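You operate a simulated robot arm through the tools that you are given. There is no shell and no other tool.

You are at the controls of a simulated robot arm. One attempt, no reset.

JOB
Run the small lift up and down once at 5 bar.
Fine: shut the vent, open the air lever and set the pressure first.

The check looks at the end state, three seconds after you hand in, the way a careful person would. Anything else that was tipped, shoved, dropped, spilled or broken makes it a failure.

ROBOT AND FRAMES
A 5-joint arm with a two-finger parallel gripper, fixed in place. Base frame: the origin is on the floor under the middle of its stand, x ahead of it, y to its left, z up. Lengths are in m, angles in degrees, forces in N, time in s.
It reaches about 1.134 m from its shoulder. Its first joint turns from -149.0 to 149.0 degrees. Payload 1.57 kg.
The tool frame sits at the grasp point between the pads (the TCP): z along the fingers, y along the line on which they close. The tips reach 0.03 m beyond it. The gripper opens to 0.11 m. The fingers are 0.024 m wide and 0.012 m thick; the gripper's body (0.048 by 0.112 m) begins 0.078 m behind the TCP.
Orientation is that of the tool frame in the base frame, as a unit quaternion [x, y, z, w]. With the fingers straight down and closing along the base's y, the tool's x points along the base's -x, its y along +y and its z along -z.

CONTROLS
- The arm moves only by the tool servo_tool. Its argument "commands" is one flat list of numbers, 7 for each row, row after row: the turn, a rotation vector about the base's x, y, z in degrees, then the shift along the base's x, y, z in m, then the finger opening in m, from 0 to 0.11. In form: [wx, wy, wz, x, y, z, grip, wx, wy, wz, x, y, z, grip, ...]. A call has 1 to 20 rows; each row shifts and turns the commanded pose from where the row before left it. A row lasts 0.2 s, in which the tool goes at most 0.05 m and 8.6 degrees; a call with a longer step from one row to the next is refused whole, and so is a gripper value outside its range. Where a pose cannot be reached the arm comes as near as it can. A force on the tool above 80 N (or 10 N above the force at the start of the call, whichever is more), or a blocked arm, ends the call early, and 0.2 s more pass. Each finger travels about 0.153 m/s and halts on what it meets, pressing with about 42 N; the grip force reading is that of the motor and also rises with nothing between the fingers. The clock runs only during rows and for 0.2 s after the last one: add rows that do not move to give the fingers time. The reply holds the time, the measured pose of the TCP, the force on the tool along the base axes, the opening and the grip force, in the units named above and with some noise, with the torque about the TCP (base axes, N m) and any sound that the robot's microphone picked up.
- Cameras (640 x 400 px; columns grow to the right, rows downward): "scene" is fixed at [0.2223, 0.6502, 1.3087]; the picture's right is [-0.71, -0.70, 0.00], its down [-0.31, 0.31, -0.90] and it looks along [0.63, -0.64, -0.44] (base axes); focal length 318 px, centre (320, 200). "wrist" rides on the gripper at [0.07, 0.016, -0.141] in the tool frame; the picture's right is [-0.23, 0.97, 0.00], its down [-0.86, -0.20, -0.48] and it looks along [-0.47, -0.11, 0.88] (tool axes); focal length 222 px, centre (320, 200). There is no depth. A picture from a camera that has moved, and an enlarged one, comes with that camera's place and axes in the base frame and with its lens.
- grab_frame(camera): a new picture of that camera. It takes no simulated time.
- raise_lower(by): slides the trunk up (or, below 0, down) by that many m; the arm rides with it, the base frame stays. It gives what a move gives, with no picture.
- close_up(camera, box): a new picture of the part [left, top, right, bottom] of that camera's present view, enlarged. It takes no simulated time.
- hand_in(): hands the job in; it is judged then, once.

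Places have to be worked out from the pictures, the camera data and where the tool is seen. Open the gripper and draw the arm clear of the work before you hand the job in, unless the task says otherwise.

The tools are called after "Request:" as a command line: name --argument value ..., lists and objects as JSON in quotes. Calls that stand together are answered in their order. servo_tool: Moves the arm, as the interface text tells. Its arguments: {"type":"object","properties":{"commands":{"type":"array","items":{"type":"number"}}},"required":["commands"]} The other tools are called the same way: raise_lower (by) moves the trunk up or down; grab_frame (camera) takes a picture; close_up (camera, box) takes an enlarged picture of a part of a camera's view; hand_in () hands the job in.

At the start:

```text
t: 0.0
position: [0.6702, 0.1136, 1.1188]
tcp_rot: [0.0, 1.0, 0.0, 0.001]
wrist_force: [0.6, 0.0, 0.3]
moment: [0.0, -0.01, -0.01]
finger_gap: 0.1098
grasp_force: 0.1
trunk travel left (down, up): [-0.852, 0.118]
```

scene: 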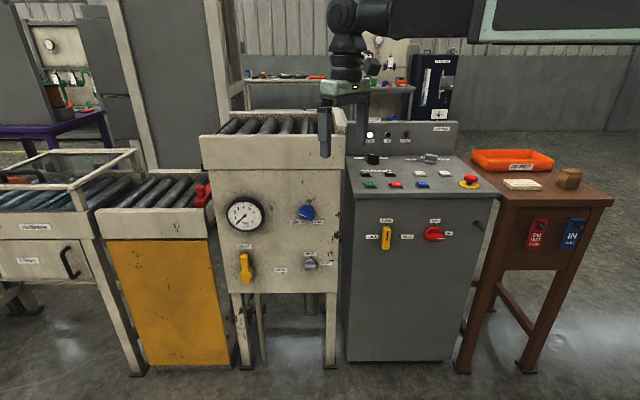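
wrist: 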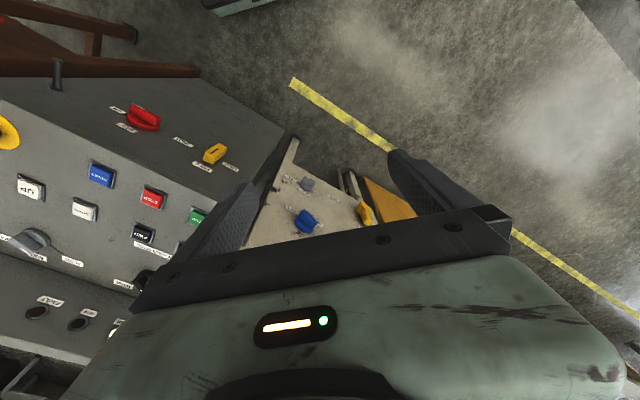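

I begin by looking closely at the panels to read the labels before moving anything.

Request:
close_up --camera "scene" --box '[200, 180, 350, 290]'

Request:
close_up --camera "scene" --box '[340, 110, 500, 210]'

Request:
close_up --camera "scene" --box '[350, 200, 510, 300]'

Request:
close_up --camera "scene" --box '[460, 130, 620, 270]'

Request:
close_up --camera "scene" --box '[320, 40, 480, 140]'

Request:
close_up --camera "scene" --box '[0, 130, 240, 290]'

```text
3.64 times, centred on (275, 235) of scene
camera zoom: at [0.2223, 0.6502, 1.3087], right [-0.71, -0.7, 0.0], down [-0.31, 0.31, -0.9], along [0.63, -0.64, -0.44], focal length 1156 px, centre (484, 73)
```

zoom: 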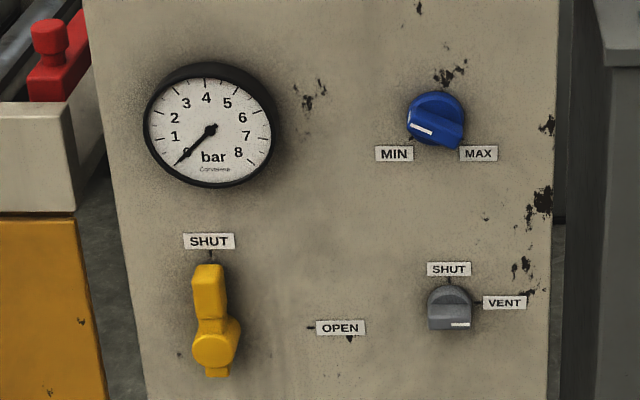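

```text
4.00 times, centred on (420, 160) of scene
camera zoom: at [0.2223, 0.6502, 1.3087], right [-0.71, -0.7, 0.0], down [-0.31, 0.31, -0.9], along [0.63, -0.64, -0.44], focal length 1271 px, centre (-80, 360)
```

zoom: 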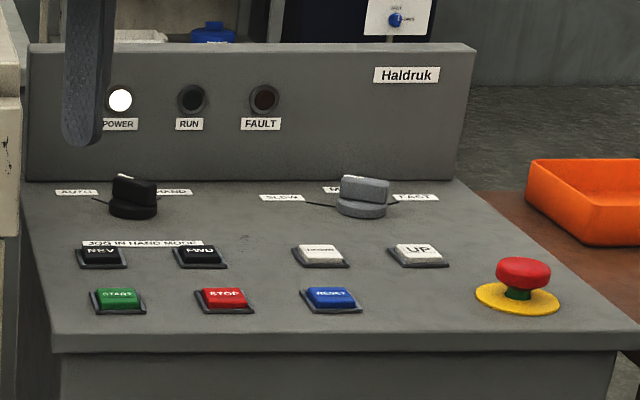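

```text
4.00 times, centred on (430, 250) of scene
camera zoom: at [0.2223, 0.6502, 1.3087], right [-0.71, -0.7, 0.0], down [-0.31, 0.31, -0.9], along [0.63, -0.64, -0.44], focal length 1271 px, centre (-120, 0)
```

zoom: 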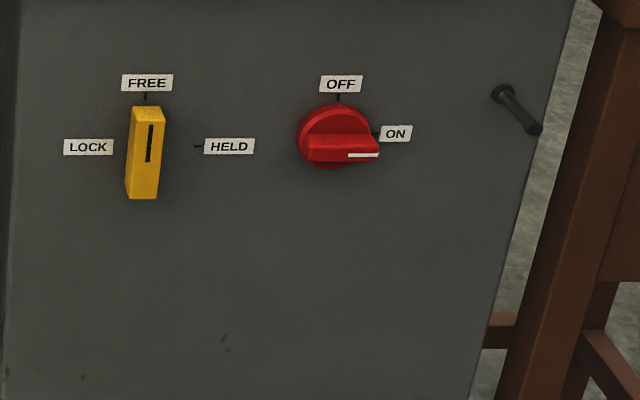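

```text
2.86 times, centred on (540, 200) of scene
camera zoom: at [0.2223, 0.6502, 1.3087], right [-0.71, -0.7, 0.0], down [-0.31, 0.31, -0.9], along [0.63, -0.64, -0.44], focal length 908 px, centre (-309, 200)
```

zoom: 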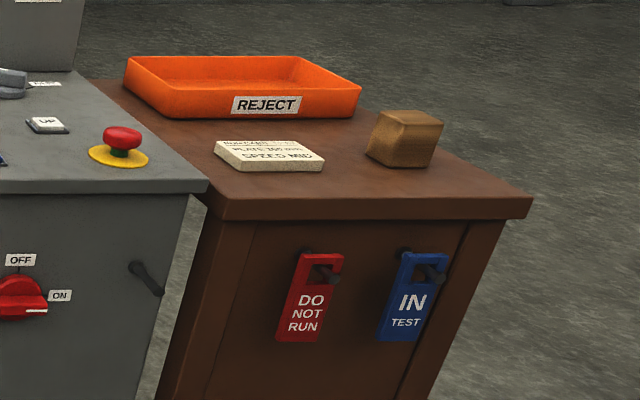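

```text
4.00 times, centred on (400, 90) of scene
camera zoom: at [0.2223, 0.6502, 1.3087], right [-0.71, -0.7, 0.0], down [-0.31, 0.31, -0.9], along [0.63, -0.64, -0.44], focal length 1271 px, centre (0, 640)
```

zoom: 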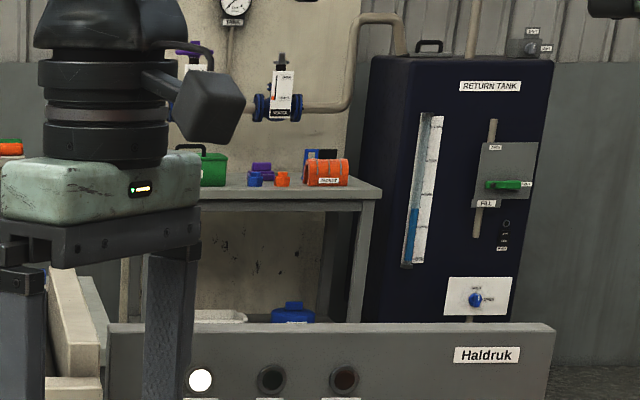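

```text
2.50 times, centred on (120, 210) of scene
camera zoom: at [0.2223, 0.6502, 1.3087], right [-0.71, -0.7, 0.0], down [-0.31, 0.31, -0.9], along [0.63, -0.64, -0.44], focal length 794 px, centre (820, 175)
```

zoom: 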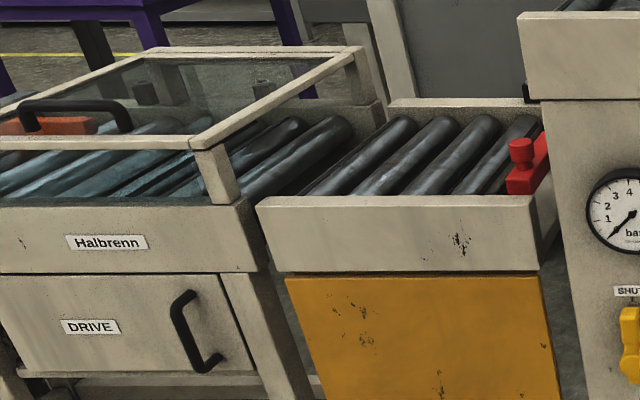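

The panel reads: gauge at 0 bar, yellow air lever up at SHUT, grey vent knob at VENT, blue regulator at MIN. I zoom further into the individual items and the card to be sure of the marks.

Request:
close_up --camera "scene" --box '[290, 195, 330, 220]'

Request:
close_up --camera "scene" --box '[290, 245, 338, 275]'

Request:
close_up --camera "scene" --box '[230, 235, 294, 295]'

Request:
close_up --camera "scene" --box '[495, 165, 559, 205]'

Request:
close_up --camera "scene" --box '[345, 145, 409, 195]'

Request:
close_up --camera "scene" --box '[400, 145, 464, 195]'

Request:
close_up --camera "scene" --box '[190, 100, 350, 200]'

Request:
close_up --camera "wrist" --box '[0, 100, 220, 340]'

```text
16.00 times, centred on (310, 208) of scene
camera zoom: at [0.2223, 0.6502, 1.3087], right [-0.71, -0.7, 0.0], down [-0.31, 0.31, -0.9], along [0.63, -0.64, -0.44], focal length 5084 px, centre (480, 80)
```

zoom: 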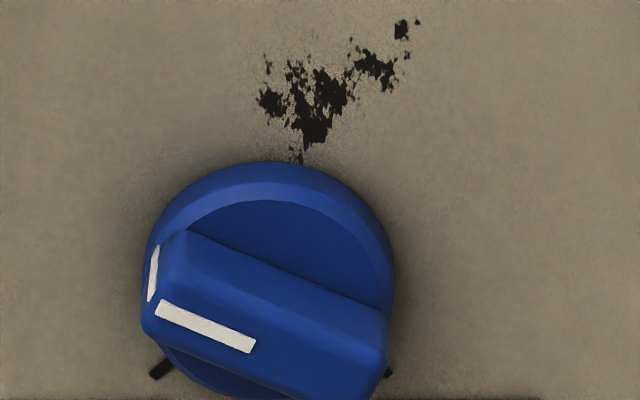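

```text
13.33 times, centred on (314, 260) of scene
camera zoom: at [0.2223, 0.6502, 1.3087], right [-0.71, -0.7, 0.0], down [-0.31, 0.31, -0.9], along [0.63, -0.64, -0.44], focal length 4237 px, centre (400, -600)
```

zoom: 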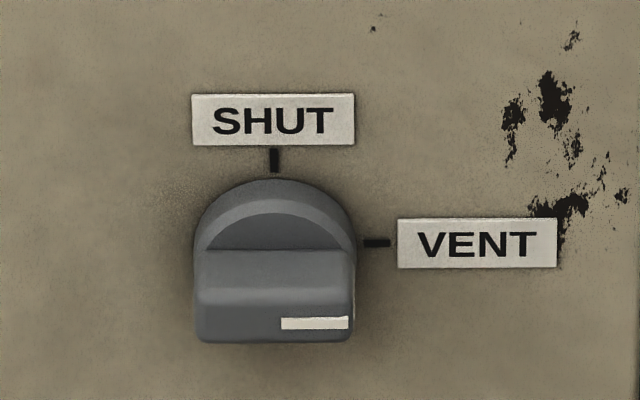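

```text
6.67 times, centred on (262, 265) of scene
camera zoom: at [0.2223, 0.6502, 1.3087], right [-0.71, -0.7, 0.0], down [-0.31, 0.31, -0.9], along [0.63, -0.64, -0.44], focal length 2118 px, centre (707, -233)
```

zoom: 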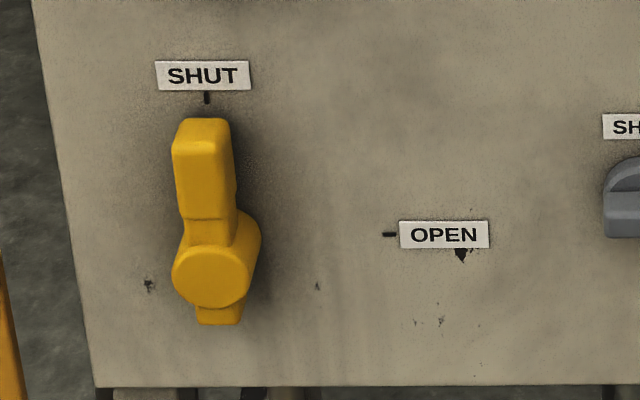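

```text
10.00 times, centred on (527, 185) of scene
camera zoom: at [0.2223, 0.6502, 1.3087], right [-0.71, -0.7, 0.0], down [-0.31, 0.31, -0.9], along [0.63, -0.64, -0.44], focal length 3178 px, centre (-1750, 350)
```

zoom: 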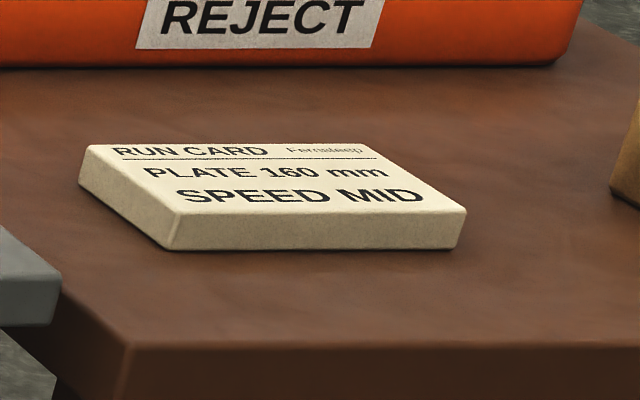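

```text
8.00 times, centred on (377, 170) of scene
camera zoom: at [0.2223, 0.6502, 1.3087], right [-0.71, -0.7, 0.0], down [-0.31, 0.31, -0.9], along [0.63, -0.64, -0.44], focal length 2542 px, centre (-136, 440)
```

zoom: 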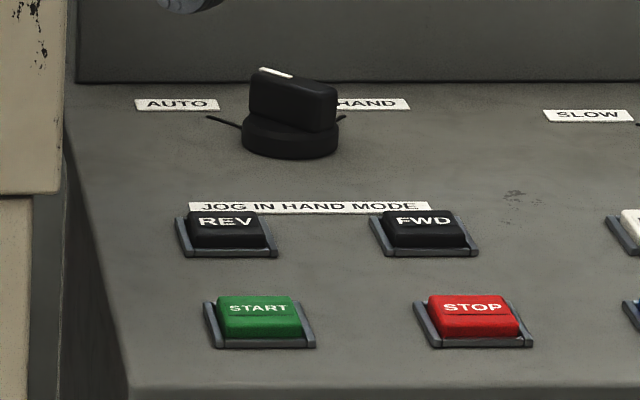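

```text
8.00 times, centred on (432, 170) of scene
camera zoom: at [0.2223, 0.6502, 1.3087], right [-0.71, -0.7, 0.0], down [-0.31, 0.31, -0.9], along [0.63, -0.64, -0.44], focal length 2542 px, centre (-576, 440)
```

zoom: 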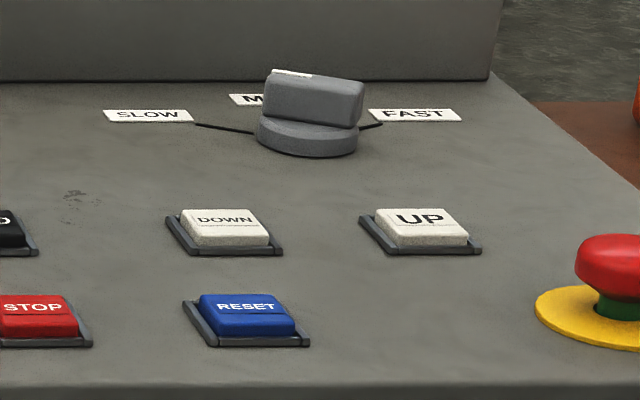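

```text
4.00 times, centred on (270, 150) of scene
camera zoom: at [0.2223, 0.6502, 1.3087], right [-0.71, -0.7, 0.0], down [-0.31, 0.31, -0.9], along [0.63, -0.64, -0.44], focal length 1271 px, centre (520, 400)
```

zoom: 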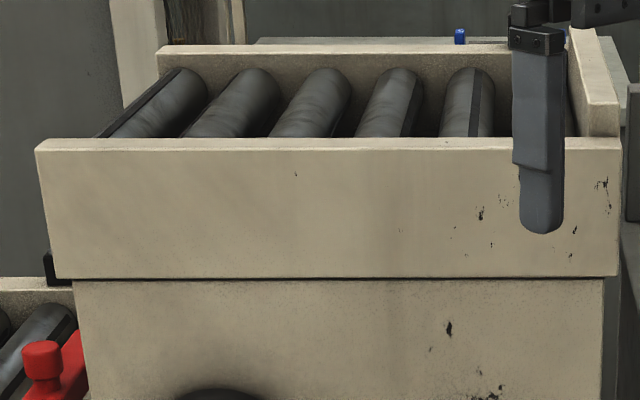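

```text
1.67 times, centred on (110, 220) of wrist
camera zoom: at [0.6011, 0.1293, 1.2592], right [0.23, 0.97, 0.0], down [0.85, -0.2, 0.48], along [0.47, -0.11, -0.88], focal length 370 px, centre (670, 167)
```

zoom: 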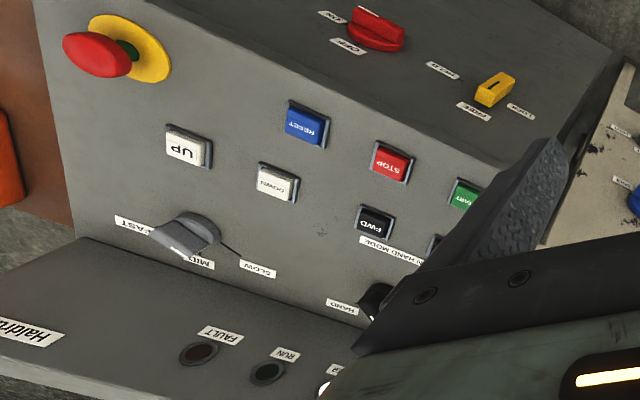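

Both cameras see the panel and the console; I need finer wrist views to triangulate the knobs, the lever and the console edges before planning any motion.

Request:
close_up --camera "wrist" --box '[230, 130, 430, 255]'

Request:
close_up --camera "wrist" --box '[0, 60, 160, 160]'

Request:
close_up --camera "wrist" --box '[120, 90, 300, 210]'

Request:
close_up --camera "scene" --box '[330, 170, 410, 220]'

Request:
close_up --camera "scene" --box '[440, 160, 520, 220]'

```text
3.20 times, centred on (330, 192) of wrist
camera zoom: at [0.6011, 0.1293, 1.2592], right [0.23, 0.97, 0.0], down [0.85, -0.2, 0.48], along [0.47, -0.11, -0.88], focal length 711 px, centre (288, 224)
```

zoom: 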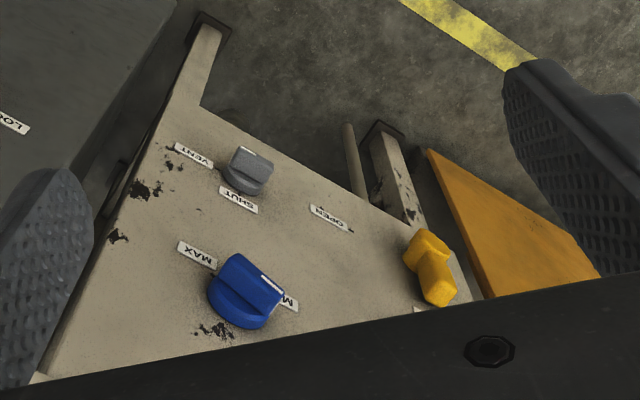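

```text
4.00 times, centred on (80, 110) of wrist
camera zoom: at [0.6011, 0.1293, 1.2592], right [0.23, 0.97, 0.0], down [0.85, -0.2, 0.48], along [0.47, -0.11, -0.88], focal length 888 px, centre (1280, 560)
```

zoom: 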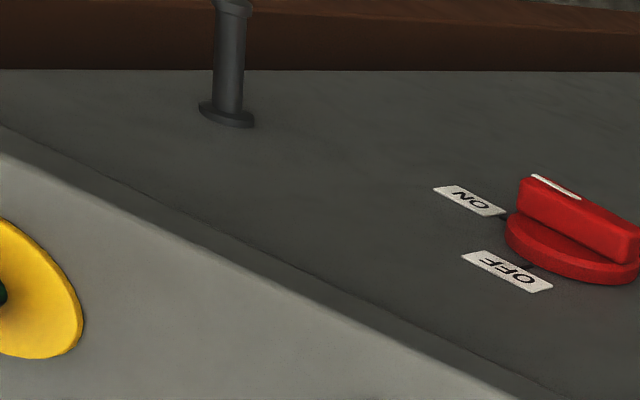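

```text
3.33 times, centred on (210, 150) of wrist
camera zoom: at [0.6011, 0.1293, 1.2592], right [0.23, 0.97, 0.0], down [0.85, -0.2, 0.48], along [0.47, -0.11, -0.88], focal length 740 px, centre (687, 367)
```

zoom: 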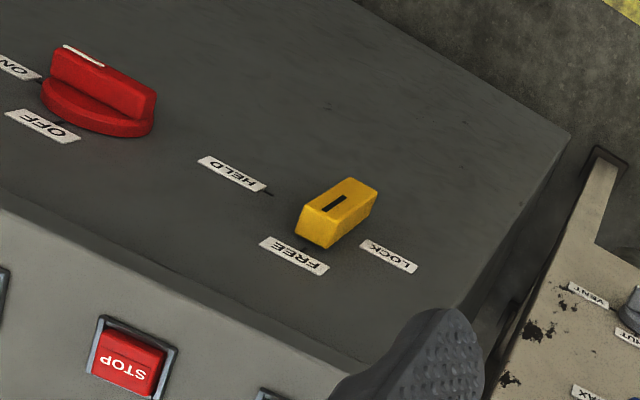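

```text
8.00 times, centred on (370, 195) of scene
camera zoom: at [0.2223, 0.6502, 1.3087], right [-0.71, -0.7, 0.0], down [-0.31, 0.31, -0.9], along [0.63, -0.64, -0.44], focal length 2542 px, centre (-80, 240)
```

zoom: 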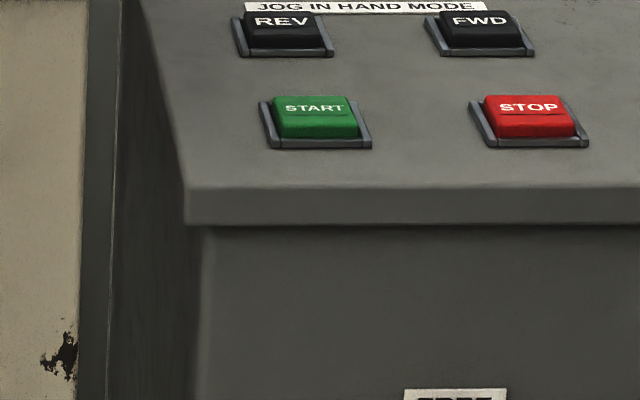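

```text
6.67 times, centred on (480, 190) of scene
camera zoom: at [0.2223, 0.6502, 1.3087], right [-0.71, -0.7, 0.0], down [-0.31, 0.31, -0.9], along [0.63, -0.64, -0.44], focal length 2118 px, centre (-747, 267)
```

zoom: 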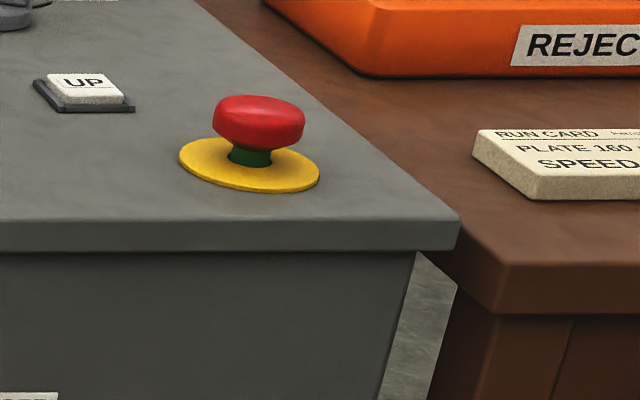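

Triangulation puts the panel face and console front nearly flush, in a plane facing (-0.71, 0.71) about 0.63 m from the arm's axis. The vent knob is near (0.90, 0.01, 0.59), the regulator near (0.90, 0.01, 0.77) and the lever near (1.06, 0.18, 0.56). The tool is 0.2 m clear of the panel, so I lower the trunk in steps.

Request:
raise_lower --by -0.2

```text
t: 2.2
position: [0.6713, 0.1128, 0.9175]
tcp_rot: [0.0, 1.0, 0.0, 0.001]
wrist_force: [-0.5, -0.2, -0.7]
moment: [0.04, 0.0, -0.03]
finger_gap: 0.1098
grasp_force: 0.1
trunk travel left (down, up): [-0.652, 0.318]
```

Lowered cleanly with no contact force. I check both views before going further.

Request:
grab_frame --camera "scene"

Request:
grab_frame --camera "wrist"

```text
taken
```

scene: 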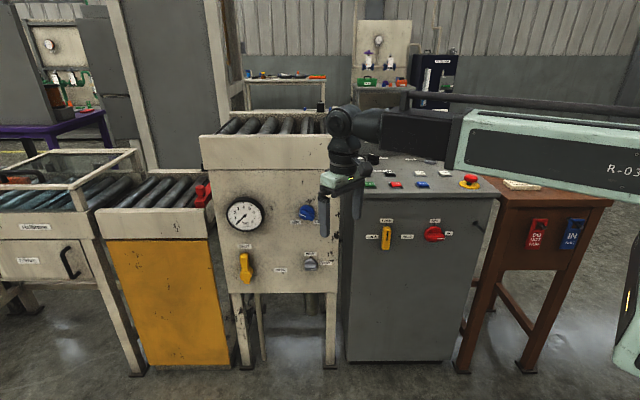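

```text
taken
camera wrist: at [0.601, 0.1292, 1.0593], right [0.23, 0.97, 0.0], down [0.85, -0.2, 0.48], along [0.47, -0.11, -0.88], focal length 222 px, centre (320, 200)
```

wrist: 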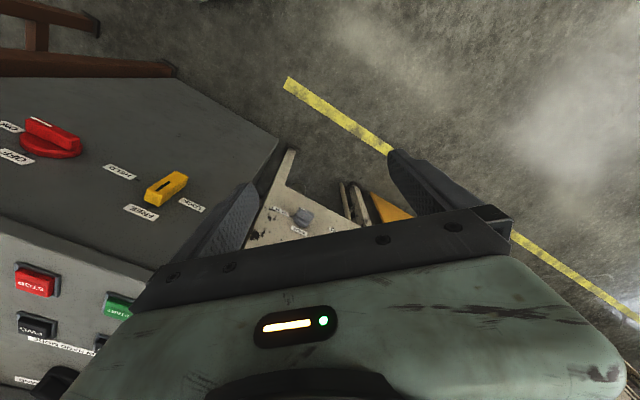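

The forearm passes in front of the console with good room. I lower another 0.2 m.

Request:
raise_lower --by -0.2

```text
t: 4.3
position: [0.6703, 0.1135, 0.7202]
tcp_rot: [0.0, 1.0, 0.001, 0.001]
wrist_force: [0.3, 1.4, -0.1]
moment: [0.0, -0.01, -0.01]
finger_gap: 0.1098
grasp_force: 0.0
trunk travel left (down, up): [-0.452, 0.518]
```

TCP is now at (0.67, 0.11, 0.72), about 0.24 m off the panel. I align the roll with the arm's azimuth, pitch the tool up towards horizontal in a first half, and narrow the fingers.

Request:
servo_tool --commands '[0, 0, 4.8, 0, 0, 0, 0.05, 0, 0, 4.8, 0, 0, 0, 0.05, 1.34, -7.89, 0, 0.008, 0.0013, 0, 0.05, 1.34, -7.89, 0, 0.008, 0.0013, 0, 0.05, 1.34, -7.89, 0, 0.008, 0.0013, 0, 0.05, 1.34, -7.89, 0, 0.008, 0.0013, 0, 0.05, 1.34, -7.89, 0, 0.008, 0.0013, 0, 0.05, 1.34, -7.89, 0, 0.008, 0.0013, 0, 0.05]'

Request:
grab_frame --camera "scene"

Request:
grab_frame --camera "wrist"

```text
t: 6.1
position: [0.7409, 0.1259, 0.7982]
tcp_rot: [-0.076, 0.91, 0.034, 0.405]
wrist_force: [0.4, -0.6, 0.8]
moment: [0.01, 0.02, -0.02]
finger_gap: 0.05
grasp_force: 0.0
out of reach, approached as far as the arm can: row 4, 5, 6, 7, 8
trunk travel left (down, up): [-0.452, 0.518]
```

```text
taken
```

scene: 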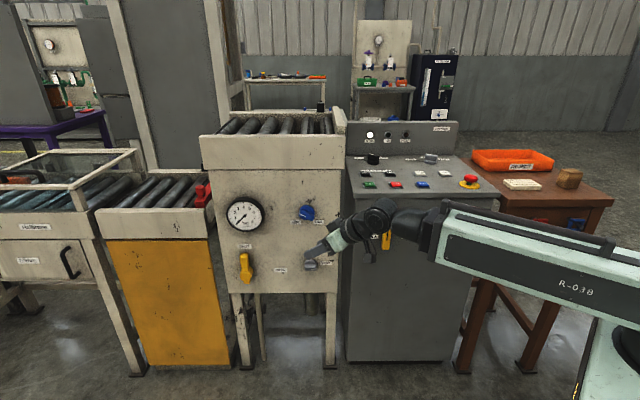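

```text
taken
camera wrist: at [0.5874, 0.1158, 0.8395], right [-0.01, 0.99, 0.17], down [0.25, -0.16, 0.96], along [0.97, 0.05, -0.24], focal length 222 px, centre (320, 200)
```

wrist: 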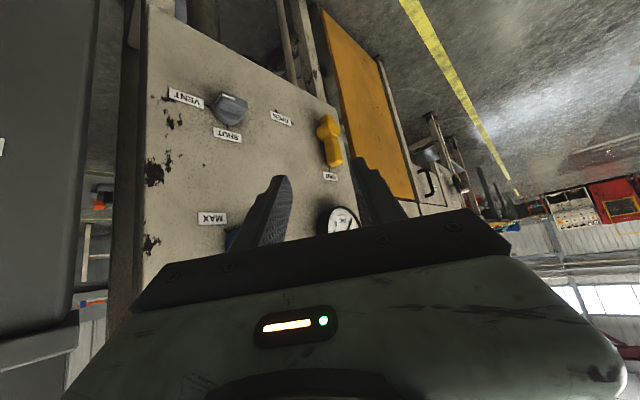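

The elbow is folded to its limit: the wrist can't get lower with the shoulder here (shoulder is near z 0.5). I lower the trunk by another 0.25 so the arm can reach knob height without folding so tightly; the tool is 0.2 m off the panel.

Request:
raise_lower --by -0.25

Request:
grab_frame --camera "scene"

```text
t: 8.7
position: [0.7389, 0.1264, 0.5484]
tcp_rot: [-0.076, 0.911, 0.034, 0.405]
wrist_force: [0.7, -0.4, 0.6]
moment: [0.03, -0.01, 0.0]
finger_gap: 0.0499
grasp_force: 0.1
trunk travel left (down, up): [-0.202, 0.768]
```

```text
taken
```

scene: 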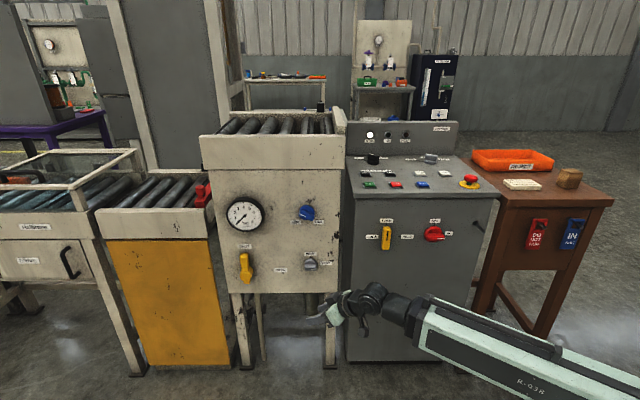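

Clear path. I lower another 0.15 so the wrist has room to level out, then pitch the tool to horizontal at the vent knob's height while staying well off the panel.

Request:
raise_lower --by -0.15

Request:
servo_tool --commands '[0.9, -6.94, -1.1, 0.006, -0.013, 0.027, 0.05, 0.9, -6.94, -1.1, 0.006, -0.013, 0.027, 0.05, 0.9, -6.94, -1.1, 0.006, -0.013, 0.027, 0.05, 0.9, -6.94, -1.1, 0.006, -0.013, 0.027, 0.05, 0.9, -6.94, -1.1, 0.006, -0.013, 0.027, 0.05, 0.9, -6.94, -1.1, 0.006, -0.013, 0.027, 0.05]'

Request:
grab_frame --camera "scene"

Request:
grab_frame --camera "wrist"

```text
t: 10.5
position: [0.7396, 0.1255, 0.3973]
tcp_rot: [-0.076, 0.911, 0.034, 0.405]
wrist_force: [-0.1, -0.6, -0.3]
moment: [0.0, 0.01, -0.01]
finger_gap: 0.0501
grasp_force: 0.1
trunk travel left (down, up): [-0.052, 0.918]
```

```text
t: 11.9
position: [0.811, 0.0548, 0.5502]
tcp_rot: [-0.014, 0.718, 0.023, 0.696]
wrist_force: [-0.5, 0.0, -0.5]
moment: [0.01, 0.0, 0.01]
finger_gap: 0.0501
grasp_force: 0.0
out of reach, approached as far as the arm can: row 1, 2, 3, 4, 6
trunk travel left (down, up): [-0.052, 0.918]
```

```text
taken
```

scene: 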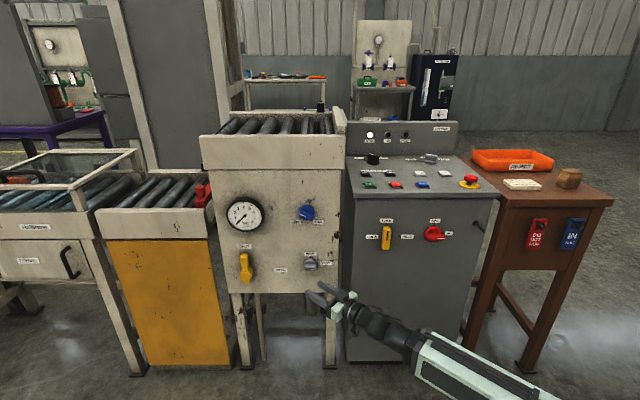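

```text
taken
camera wrist: at [0.6674, 0.0635, 0.4835], right [-0.04, 0.97, 0.24], down [-0.44, -0.23, 0.87], along [0.9, -0.07, 0.44], focal length 222 px, centre (320, 200)
```

wrist: 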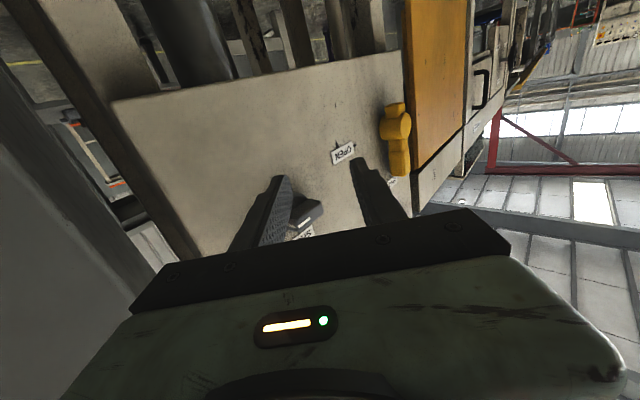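

The tool is now level, pointing at azimuth 3°, about 0.10 m off the panel just below the vent knob. I zoom in on fingertips and knob.

Request:
close_up --camera "scene" --box '[280, 235, 376, 325]'

Request:
close_up --camera "wrist" --box '[220, 120, 420, 245]'

```text
4.44 times, centred on (328, 280) of scene
camera zoom: at [0.2223, 0.6502, 1.3087], right [-0.71, -0.7, 0.0], down [-0.31, 0.31, -0.9], along [0.63, -0.64, -0.44], focal length 1412 px, centre (284, -156)
```

zoom: 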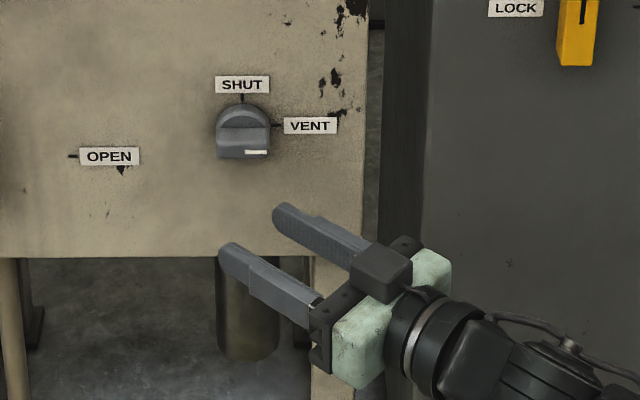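

```text
3.20 times, centred on (320, 182) of wrist
camera zoom: at [0.6674, 0.0635, 0.4835], right [-0.04, 0.97, 0.24], down [-0.44, -0.23, 0.87], along [0.9, -0.07, 0.44], focal length 711 px, centre (320, 256)
```

zoom: 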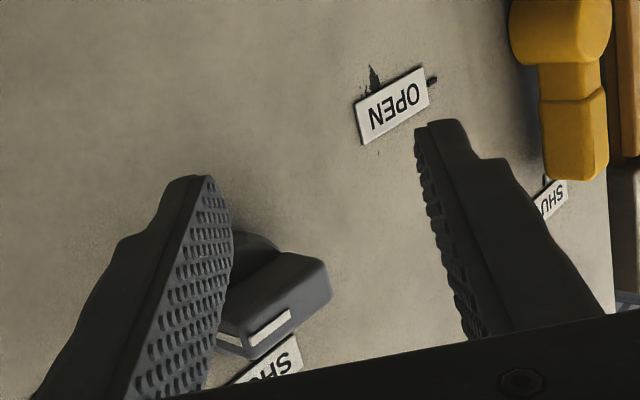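

Tip projection matches the scene view within a few mm, so I trust the scene camera. The vent axis is at about T=0.6445 along the panel, z≈0.596, with the bar front ~0.034 off the panel. I bring the right fingertip under the right-hand end of the vent bar without touching yet.

Request:
servo_tool --commands '[0, 0, 0, 0.0104, -0.0037, 0.0053, 0.05, 0, 0, 0, 0.0104, -0.0037, 0.0053, 0.05, 0, 0, 0, 0.0104, -0.0037, 0.0053, 0.05]'

Request:
close_up --camera "scene" --box '[285, 240, 349, 280]'

Request:
grab_frame --camera "wrist"

```text
t: 12.7
position: [0.8267, 0.0467, 0.5572]
tcp_rot: [-0.012, 0.708, 0.023, 0.706]
wrist_force: [0.4, -1.3, 0.3]
moment: [-0.01, 0.0, -0.01]
finger_gap: 0.0501
grasp_force: 0.0
out of reach, approached as far as the arm can: row 1, 2, 3
trunk travel left (down, up): [-0.052, 0.918]
```

```text
10.00 times, centred on (317, 260) of scene
camera zoom: at [0.2223, 0.6502, 1.3087], right [-0.71, -0.7, 0.0], down [-0.31, 0.31, -0.9], along [0.63, -0.64, -0.44], focal length 3178 px, centre (350, -400)
```

zoom: 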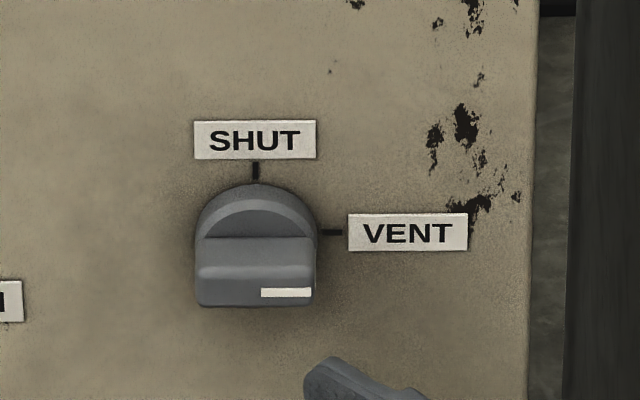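

```text
taken
camera wrist: at [0.6857, 0.0567, 0.4863], right [-0.05, 0.97, 0.24], down [-0.47, -0.24, 0.85], along [0.88, -0.07, 0.46], focal length 222 px, centre (320, 200)
```

wrist: 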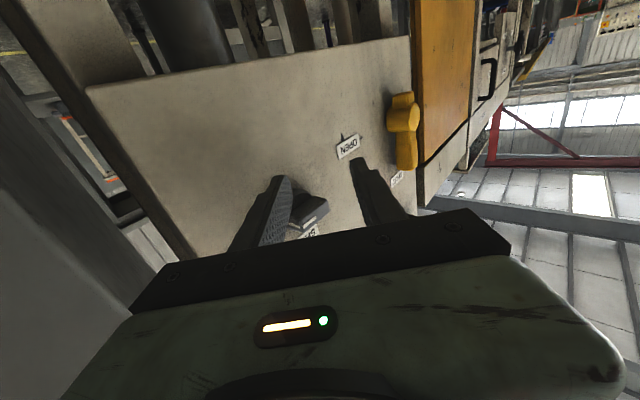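

The reply says "out of reach": the commanded pose seems to persist below/behind what the folded elbow allows, so the actual pose is being projected outwards. I test with a small upward step to confirm that before getting close.

Request:
servo_tool --commands '[0, 0, 0, 0, 0, 0.02, 0.05]'

```text
t: 13.1
position: [0.8265, 0.0462, 0.5573]
tcp_rot: [-0.013, 0.707, 0.024, 0.707]
wrist_force: [-0.1, 0.0, 0.1]
moment: [0.0, 0.02, -0.03]
finger_gap: 0.0501
grasp_force: 0.1
out of reach, approached as far as the arm can: row 1
trunk travel left (down, up): [-0.052, 0.918]
```

Confirmed: the command persists and the arm sits at its folded corner. I bring the commanded pose back to the measured one in small steps, first upward.

Request:
servo_tool --commands '[0, 0, 0, 0, 0, 0.02, 0.05, 0, 0, 0, 0, 0, 0.02, 0.05]'

```text
t: 13.7
position: [0.8252, 0.0479, 0.5559]
tcp_rot: [-0.013, 0.707, 0.024, 0.707]
wrist_force: [-0.3, 0.3, 0.4]
moment: [-0.01, 0.0, 0.01]
finger_gap: 0.05
grasp_force: 0.1
out of reach, approached as far as the arm can: row 1, 2
trunk travel left (down, up): [-0.052, 0.918]
```

Request:
servo_tool --commands '[0, 0, 0, 0.015, 0.004, 0, 0.05, 0, 0, 0, 0.015, 0.004, 0, 0.05]'

```text
t: 14.3
position: [0.8568, 0.0551, 0.5573]
tcp_rot: [-0.013, 0.707, 0.023, 0.707]
wrist_force: [-0.5, -0.2, 0.7]
moment: [-0.02, -0.01, -0.01]
finger_gap: 0.0502
grasp_force: 0.1
trunk travel left (down, up): [-0.052, 0.918]
```

Now it tracked exactly from the measured pose, no flags. The right fingertip is at about T=0.646 (directly under the knob axis), N≈0.022; I look before shifting it right under the bar's end.

Request:
close_up --camera "scene" --box '[285, 240, 349, 280]'

Request:
close_up --camera "wrist" --box '[220, 120, 420, 245]'

```text
10.00 times, centred on (317, 260) of scene
camera zoom: at [0.2223, 0.6502, 1.3087], right [-0.71, -0.7, 0.0], down [-0.31, 0.31, -0.9], along [0.63, -0.64, -0.44], focal length 3178 px, centre (350, -400)
```

zoom: 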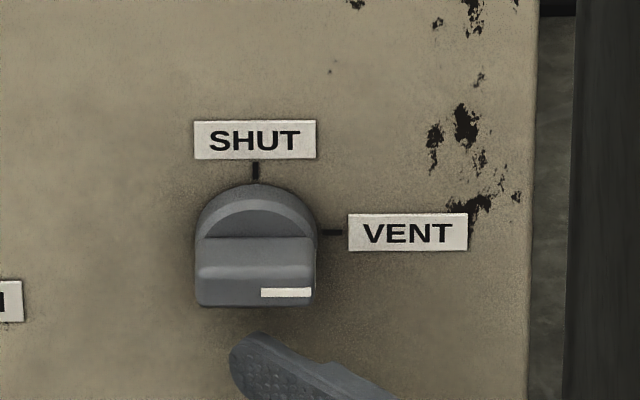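

```text
3.20 times, centred on (320, 182) of wrist
camera zoom: at [0.7146, 0.0653, 0.4864], right [-0.05, 0.97, 0.24], down [-0.47, -0.24, 0.85], along [0.88, -0.07, 0.46], focal length 711 px, centre (320, 256)
```

zoom: 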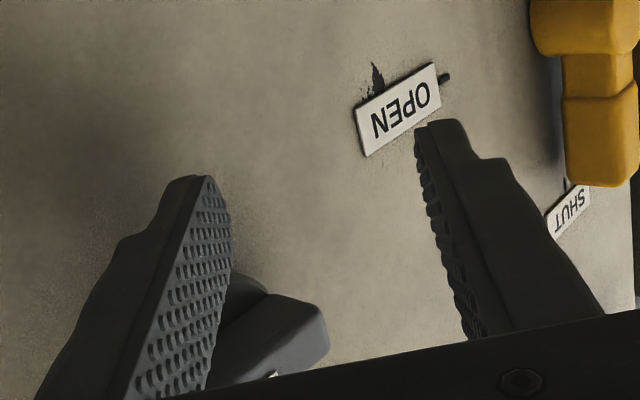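

The tip is under the axis as computed. I shift 0.02 m right along the panel so the tip sits under the right end of the bar.

Request:
servo_tool --commands '[0, 0, 0, -0.0071, -0.0071, 0, 0.05, 0, 0, 0, -0.0071, -0.0071, 0, 0.05]'

Request:
close_up --camera "scene" --box '[285, 240, 349, 280]'

```text
t: 14.9
position: [0.8401, 0.0403, 0.5569]
tcp_rot: [-0.012, 0.707, 0.023, 0.707]
wrist_force: [0.5, -0.1, 0.7]
moment: [0.0, 0.03, -0.03]
finger_gap: 0.05
grasp_force: 0.1
trunk travel left (down, up): [-0.052, 0.918]
```

```text
10.00 times, centred on (317, 260) of scene
camera zoom: at [0.2223, 0.6502, 1.3087], right [-0.71, -0.7, 0.0], down [-0.31, 0.31, -0.9], along [0.63, -0.64, -0.44], focal length 3178 px, centre (350, -400)
```

zoom: 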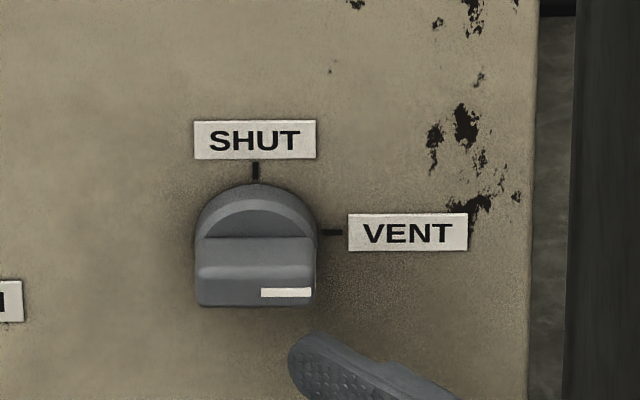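

Tip's left edge is now at R≈0.012 from the axis, N≈0.023. I raise it in small steps to lift the right end of the bar.

Request:
servo_tool --commands '[0, 0, 0, 0, 0, 0.007, 0.05, 0, 0, 0, 0, 0, 0.007, 0.05, 0, 0, 0, 0, 0, 0.006, 0.05]'

Request:
close_up --camera "scene" --box '[285, 240, 349, 280]'

```text
t: 15.7
position: [0.8422, 0.0406, 0.5577]
tcp_rot: [-0.012, 0.707, 0.024, 0.707]
wrist_force: [0.9, -0.3, 0.0]
moment: [-0.02, 0.01, 0.02]
finger_gap: 0.0502
grasp_force: 0.1
out of reach, approached as far as the arm can: row 1, 2, 3
trunk travel left (down, up): [-0.052, 0.918]
```

```text
10.00 times, centred on (317, 260) of scene
camera zoom: at [0.2223, 0.6502, 1.3087], right [-0.71, -0.7, 0.0], down [-0.31, 0.31, -0.9], along [0.63, -0.64, -0.44], focal length 3178 px, centre (350, -400)
```

zoom: 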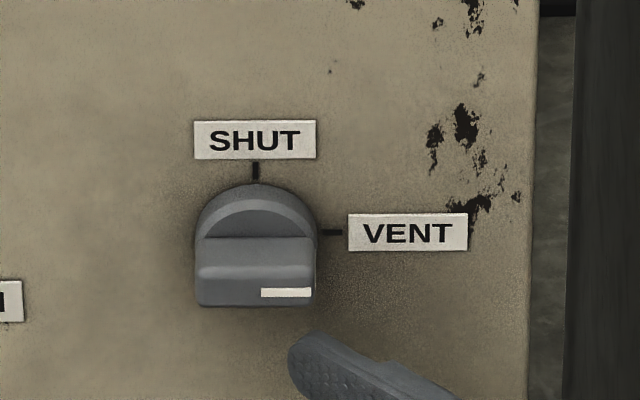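

Upward motion is "out of reach" while horizontal motion tracks perfectly, and the wrist height has always stayed at one level relative to the trunk. So this looks like a SCARA-type arm: height comes only from the trunk (or pitch), and the tool may have free yaw. I back off the panel and test a yaw turn.

Request:
servo_tool --commands '[0, 0, 0, -0.02, 0.02, 0, 0.05, 0, 0, 0, -0.02, 0.02, 0, 0.05, 0, 0, 0, -0.02, 0.02, 0, 0.05]'

Request:
grab_frame --camera "scene"

```text
t: 16.5
position: [0.8029, 0.1043, 0.5559]
tcp_rot: [-0.011, 0.708, 0.024, 0.706]
wrist_force: [-0.5, -0.3, 0.1]
moment: [-0.02, 0.02, 0.0]
finger_gap: 0.0503
grasp_force: 0.0
out of reach, approached as far as the arm can: row 2, 3
trunk travel left (down, up): [-0.052, 0.918]
```

```text
taken
```

scene: 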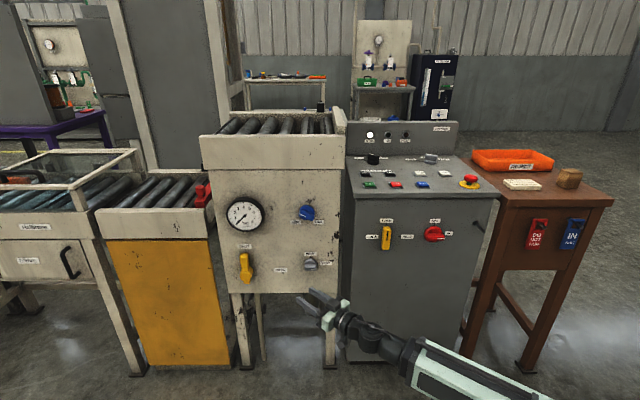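

Radius also has a lower limit (wrist ≥0.575 m from the axis), so it seems a telescoping boom. I test whether the tool can yaw relative to the boom.

Request:
servo_tool --commands '[0, 0, 0, 0.02, 0.0, 0, 0.05, 0, 0, -8, 0, 0, 0, 0.05, 0, 0, -8, 0, 0, 0, 0.05, 0, 0, -8, 0, 0, 0, 0.05]'

Request:
grab_frame --camera "scene"

```text
t: 17.5
position: [0.8217, 0.1035, 0.5558]
tcp_rot: [0.137, 0.695, -0.125, 0.695]
wrist_force: [-1.1, 1.2, -0.5]
moment: [-0.02, 0.0, -0.02]
finger_gap: 0.0501
grasp_force: 0.0
trunk travel left (down, up): [-0.052, 0.918]
```

```text
taken
```

scene: 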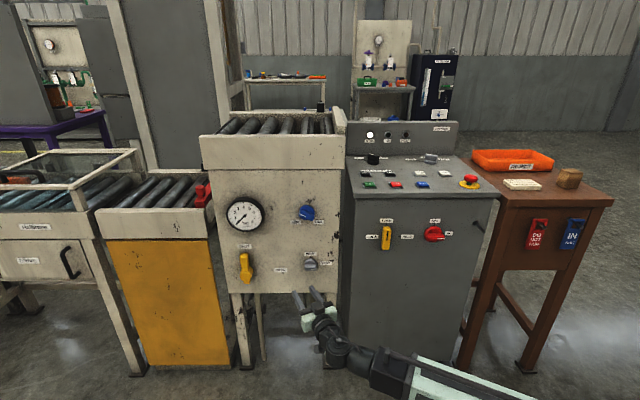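

The tool can yaw independently, so I can face the panel squarely (azimuth -45°) and turn knobs with the roll joint. I finish the yaw, then roll +90° so the fingers close vertically around the horizontal vent bar, staying 0.12 m off the panel.

Request:
servo_tool --commands '[0, 0, -7.9, 0, 0, 0, 0.05, 0, 0, -7.9, 0, 0, 0, 0.05, 0, 0, -7.9, 0, 0, 0, 0.05, 5.79, -5.79, 0, 0, 0, 0, 0.05, 5.79, -5.79, 0, 0, 0, 0, 0.05, 5.79, -5.79, 0, 0, 0, 0, 0.05, 5.79, -5.79, 0, 0, 0, 0, 0.05, 5.79, -5.79, 0, 0, 0, 0, 0.05, 5.79, -5.79, 0, 0, 0, 0, 0.05, 5.79, -5.79, 0, 0, 0, 0, 0.05, 5.79, -5.79, 0, 0, 0, 0, 0.05, 5.79, -5.79, 0, 0, 0, 0, 0.05, 5.79, -5.79, 0, 0, 0, 0, 0.05, 5.79, -5.79, 0, 0, 0, 0, 0.05]'

Request:
grab_frame --camera "scene"

Request:
grab_frame --camera "wrist"

```text
t: 20.5
position: [0.822, 0.1056, 0.5581]
tcp_rot: [0.634, 0.314, 0.228, 0.669]
wrist_force: [0.7, 0.1, -0.3]
moment: [0.0, 0.01, 0.0]
finger_gap: 0.0501
grasp_force: 0.1
out of reach, approached as far as the arm can: row 14
trunk travel left (down, up): [-0.052, 0.918]
```

```text
taken
```

scene: 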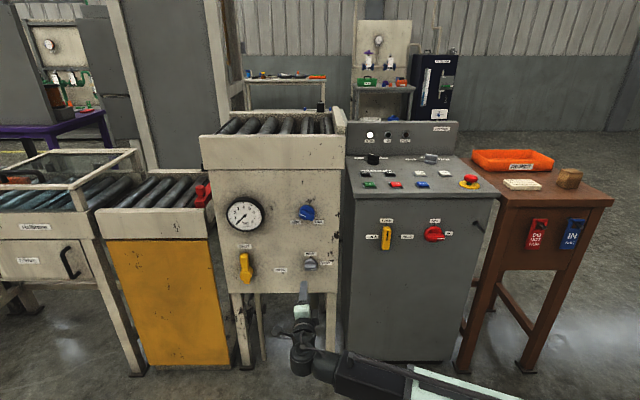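

```text
taken
camera wrist: at [0.7738, 0.2545, 0.563], right [-0.07, -0.07, 1.0], down [-0.96, -0.28, -0.09], along [0.29, -0.96, -0.05], focal length 222 px, centre (320, 200)
```

wrist: 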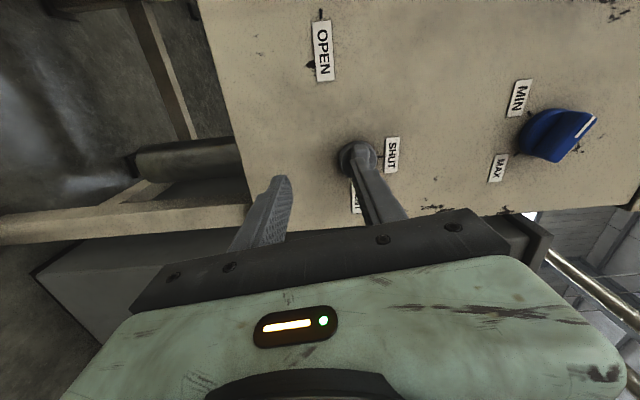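

The tool now faces the panel squarely with fingers nearly vertical (97.5°, roll limit reached), which is fine: closing and rolling back −82.5° will leave the bar at 90°. I raise the trunk 0.038 and shift 0.012 right to line up with the knob axis.

Request:
raise_lower --by 0.038

Request:
servo_tool --commands '[0, 0, 0, -0.0085, -0.0085, 0, 0.05]'

Request:
grab_frame --camera "wrist"

Request:
close_up --camera "scene" --box '[270, 230, 366, 290]'

```text
t: 21.3
position: [0.8235, 0.1047, 0.5952]
tcp_rot: [0.633, 0.314, 0.228, 0.669]
wrist_force: [-0.8, 0.2, 0.1]
moment: [0.0, 0.0, 0.0]
finger_gap: 0.0501
grasp_force: 0.0
trunk travel left (down, up): [-0.09, 0.88]
```

```text
t: 21.7
position: [0.8142, 0.0962, 0.5948]
tcp_rot: [0.633, 0.314, 0.227, 0.67]
wrist_force: [0.0, 0.4, 0.7]
moment: [0.02, -0.03, -0.01]
finger_gap: 0.0503
grasp_force: 0.0
trunk travel left (down, up): [-0.09, 0.88]
```

```text
taken
camera wrist: at [0.7649, 0.2461, 0.6009], right [-0.07, -0.07, 1.0], down [-0.96, -0.28, -0.09], along [0.29, -0.96, -0.05], focal length 222 px, centre (320, 200)
```

wrist: 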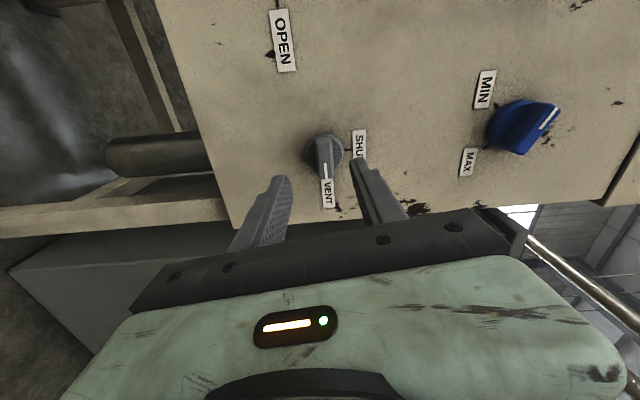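

```text
6.67 times, centred on (318, 260) of scene
camera zoom: at [0.2223, 0.6502, 1.3087], right [-0.71, -0.7, 0.0], down [-0.31, 0.31, -0.9], along [0.63, -0.64, -0.44], focal length 2118 px, centre (333, -200)
```

zoom: 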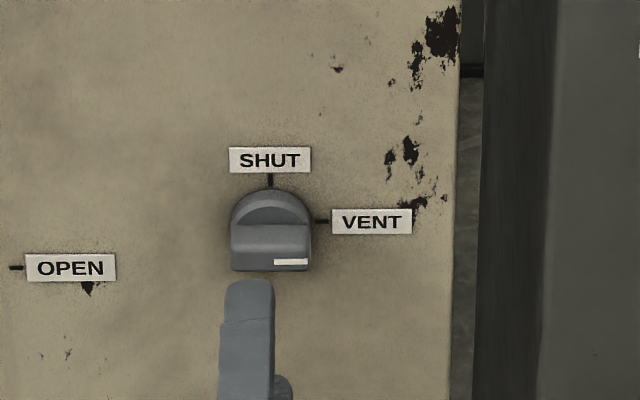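

Close to lined up. I zoom the wrist view to measure the offset of the bar from the tool axis (which projects onto column 320).

Request:
close_up --camera "wrist" --box '[270, 110, 380, 210]'

```text
4.00 times, centred on (325, 160) of wrist
camera zoom: at [0.7649, 0.2461, 0.6009], right [-0.07, -0.07, 1.0], down [-0.96, -0.28, -0.09], along [0.29, -0.96, -0.05], focal length 888 px, centre (300, 360)
```

zoom: 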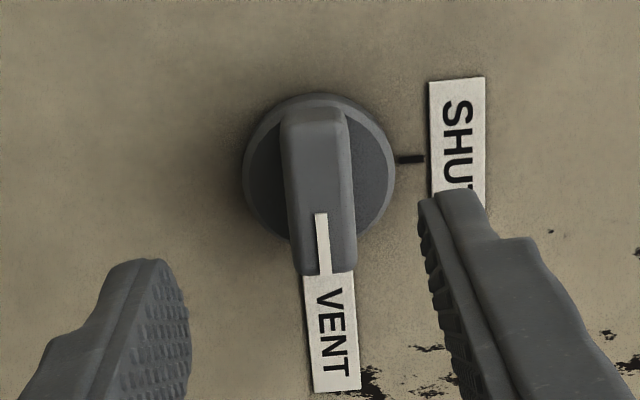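

The bar sits about 4–5 mm above and 4 mm right of the tool axis. I correct both and advance to about 0.06 m TCP distance (tips roughly level with the bar's front).

Request:
raise_lower --by 0.004

Request:
servo_tool --commands '[0, 0, 0, -0.0027, -0.0027, 0, 0.05, 0, 0, 0, 0.015, -0.015, 0, 0.05, 0, 0, 0, 0.015, -0.015, 0, 0.05, 0, 0, 0, 0.012, -0.012, 0, 0.05]'

Request:
close_up --camera "wrist" --box '[240, 110, 400, 210]'

Request:
close_up --camera "scene" --box '[285, 240, 349, 280]'

```text
t: 22.2
position: [0.8149, 0.0962, 0.5984]
tcp_rot: [0.633, 0.314, 0.228, 0.67]
wrist_force: [-0.4, 0.1, 0.1]
moment: [-0.01, -0.01, 0.0]
finger_gap: 0.05
grasp_force: 0.0
trunk travel left (down, up): [-0.094, 0.876]
```

```text
t: 23.2
position: [0.8552, 0.052, 0.5993]
tcp_rot: [0.634, 0.313, 0.228, 0.67]
wrist_force: [0.2, -0.2, 0.1]
moment: [0.02, 0.02, -0.01]
finger_gap: 0.0499
grasp_force: 0.0
trunk travel left (down, up): [-0.094, 0.876]
```

```text
4.00 times, centred on (320, 160) of wrist
camera zoom: at [0.8046, 0.2018, 0.6049], right [-0.07, -0.07, 1.0], down [-0.96, -0.28, -0.09], along [0.29, -0.96, -0.05], focal length 888 px, centre (320, 360)
```

zoom: 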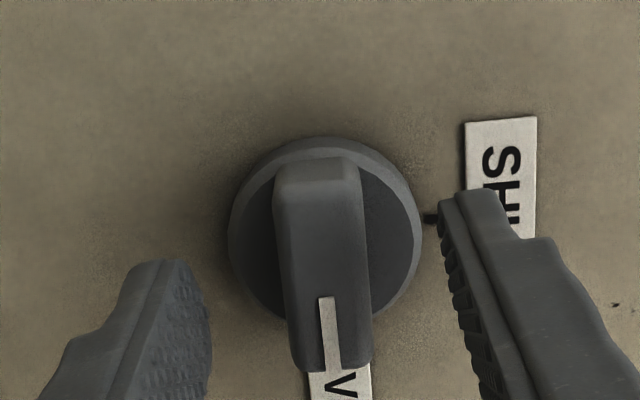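

```text
10.00 times, centred on (317, 260) of scene
camera zoom: at [0.2223, 0.6502, 1.3087], right [-0.71, -0.7, 0.0], down [-0.31, 0.31, -0.9], along [0.63, -0.64, -0.44], focal length 3178 px, centre (350, -400)
```

zoom: 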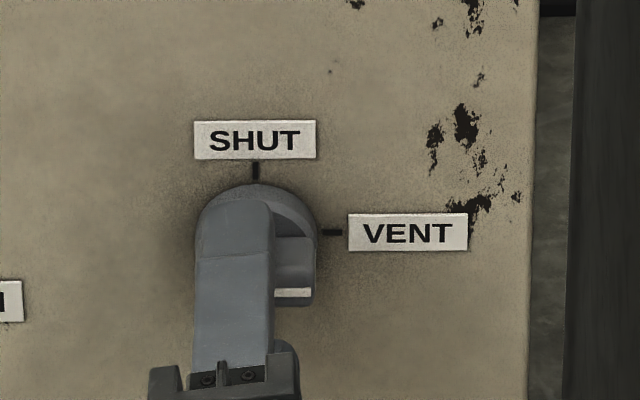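

Well aligned in the wrist view. I advance 14 mm so the tips overlap the bar, then check force.

Request:
servo_tool --commands '[0, 0, 0, 0.005, -0.005, 0, 0.05, 0, 0, 0, 0.005, -0.005, 0, 0.05]'

Request:
close_up --camera "wrist" --box '[240, 110, 400, 210]'

```text
t: 23.8
position: [0.8624, 0.0416, 0.5998]
tcp_rot: [0.633, 0.314, 0.228, 0.67]
wrist_force: [0.8, 0.4, -0.2]
moment: [0.02, -0.01, 0.0]
finger_gap: 0.0501
grasp_force: 0.0
trunk travel left (down, up): [-0.094, 0.876]
```

```text
4.00 times, centred on (320, 160) of wrist
camera zoom: at [0.8138, 0.1917, 0.6049], right [-0.07, -0.07, 1.0], down [-0.96, -0.28, -0.09], along [0.29, -0.96, -0.05], focal length 888 px, centre (320, 360)
```

zoom: 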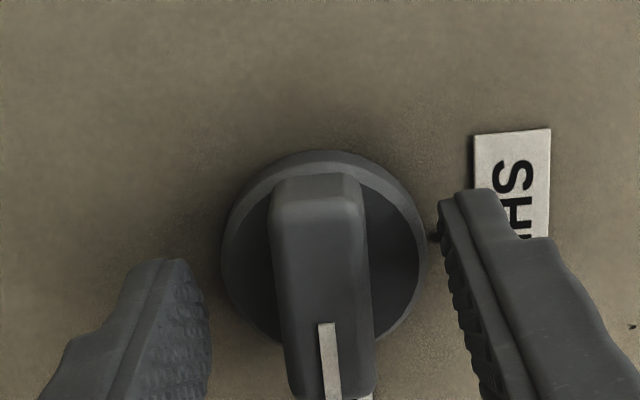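

Tips are now about 0.02 off the panel with the bar between them. I close the fingers on the bar.

Request:
servo_tool --commands '[0, 0, 0, 0, 0, 0, 0.01, 0, 0, 0, 0, 0, 0, 0.01, 0, 0, 0, 0, 0, 0, 0.01]'

Request:
close_up --camera "wrist" --box '[240, 110, 400, 210]'

```text
t: 24.6
position: [0.8634, 0.0426, 0.599]
tcp_rot: [0.633, 0.314, 0.228, 0.67]
wrist_force: [10.5, -0.2, 10.4]
moment: [0.01, 0.02, 0.16]
finger_gap: 0.018
grasp_force: 32.8
trunk travel left (down, up): [-0.094, 0.876]
```

```text
4.00 times, centred on (320, 160) of wrist
camera zoom: at [0.8137, 0.192, 0.6055], right [-0.07, -0.07, 1.0], down [-0.96, -0.28, -0.09], along [0.29, -0.96, -0.04], focal length 888 px, centre (320, 360)
```

zoom: 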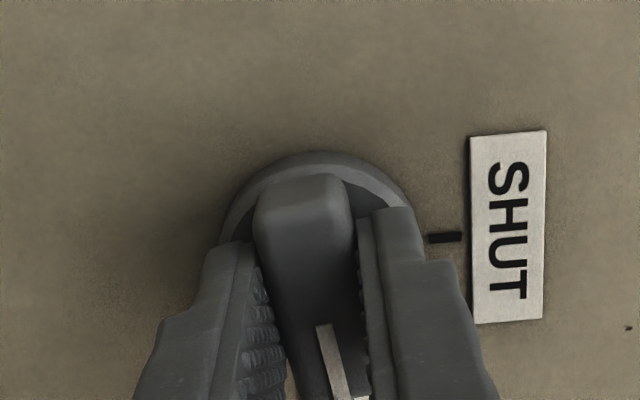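

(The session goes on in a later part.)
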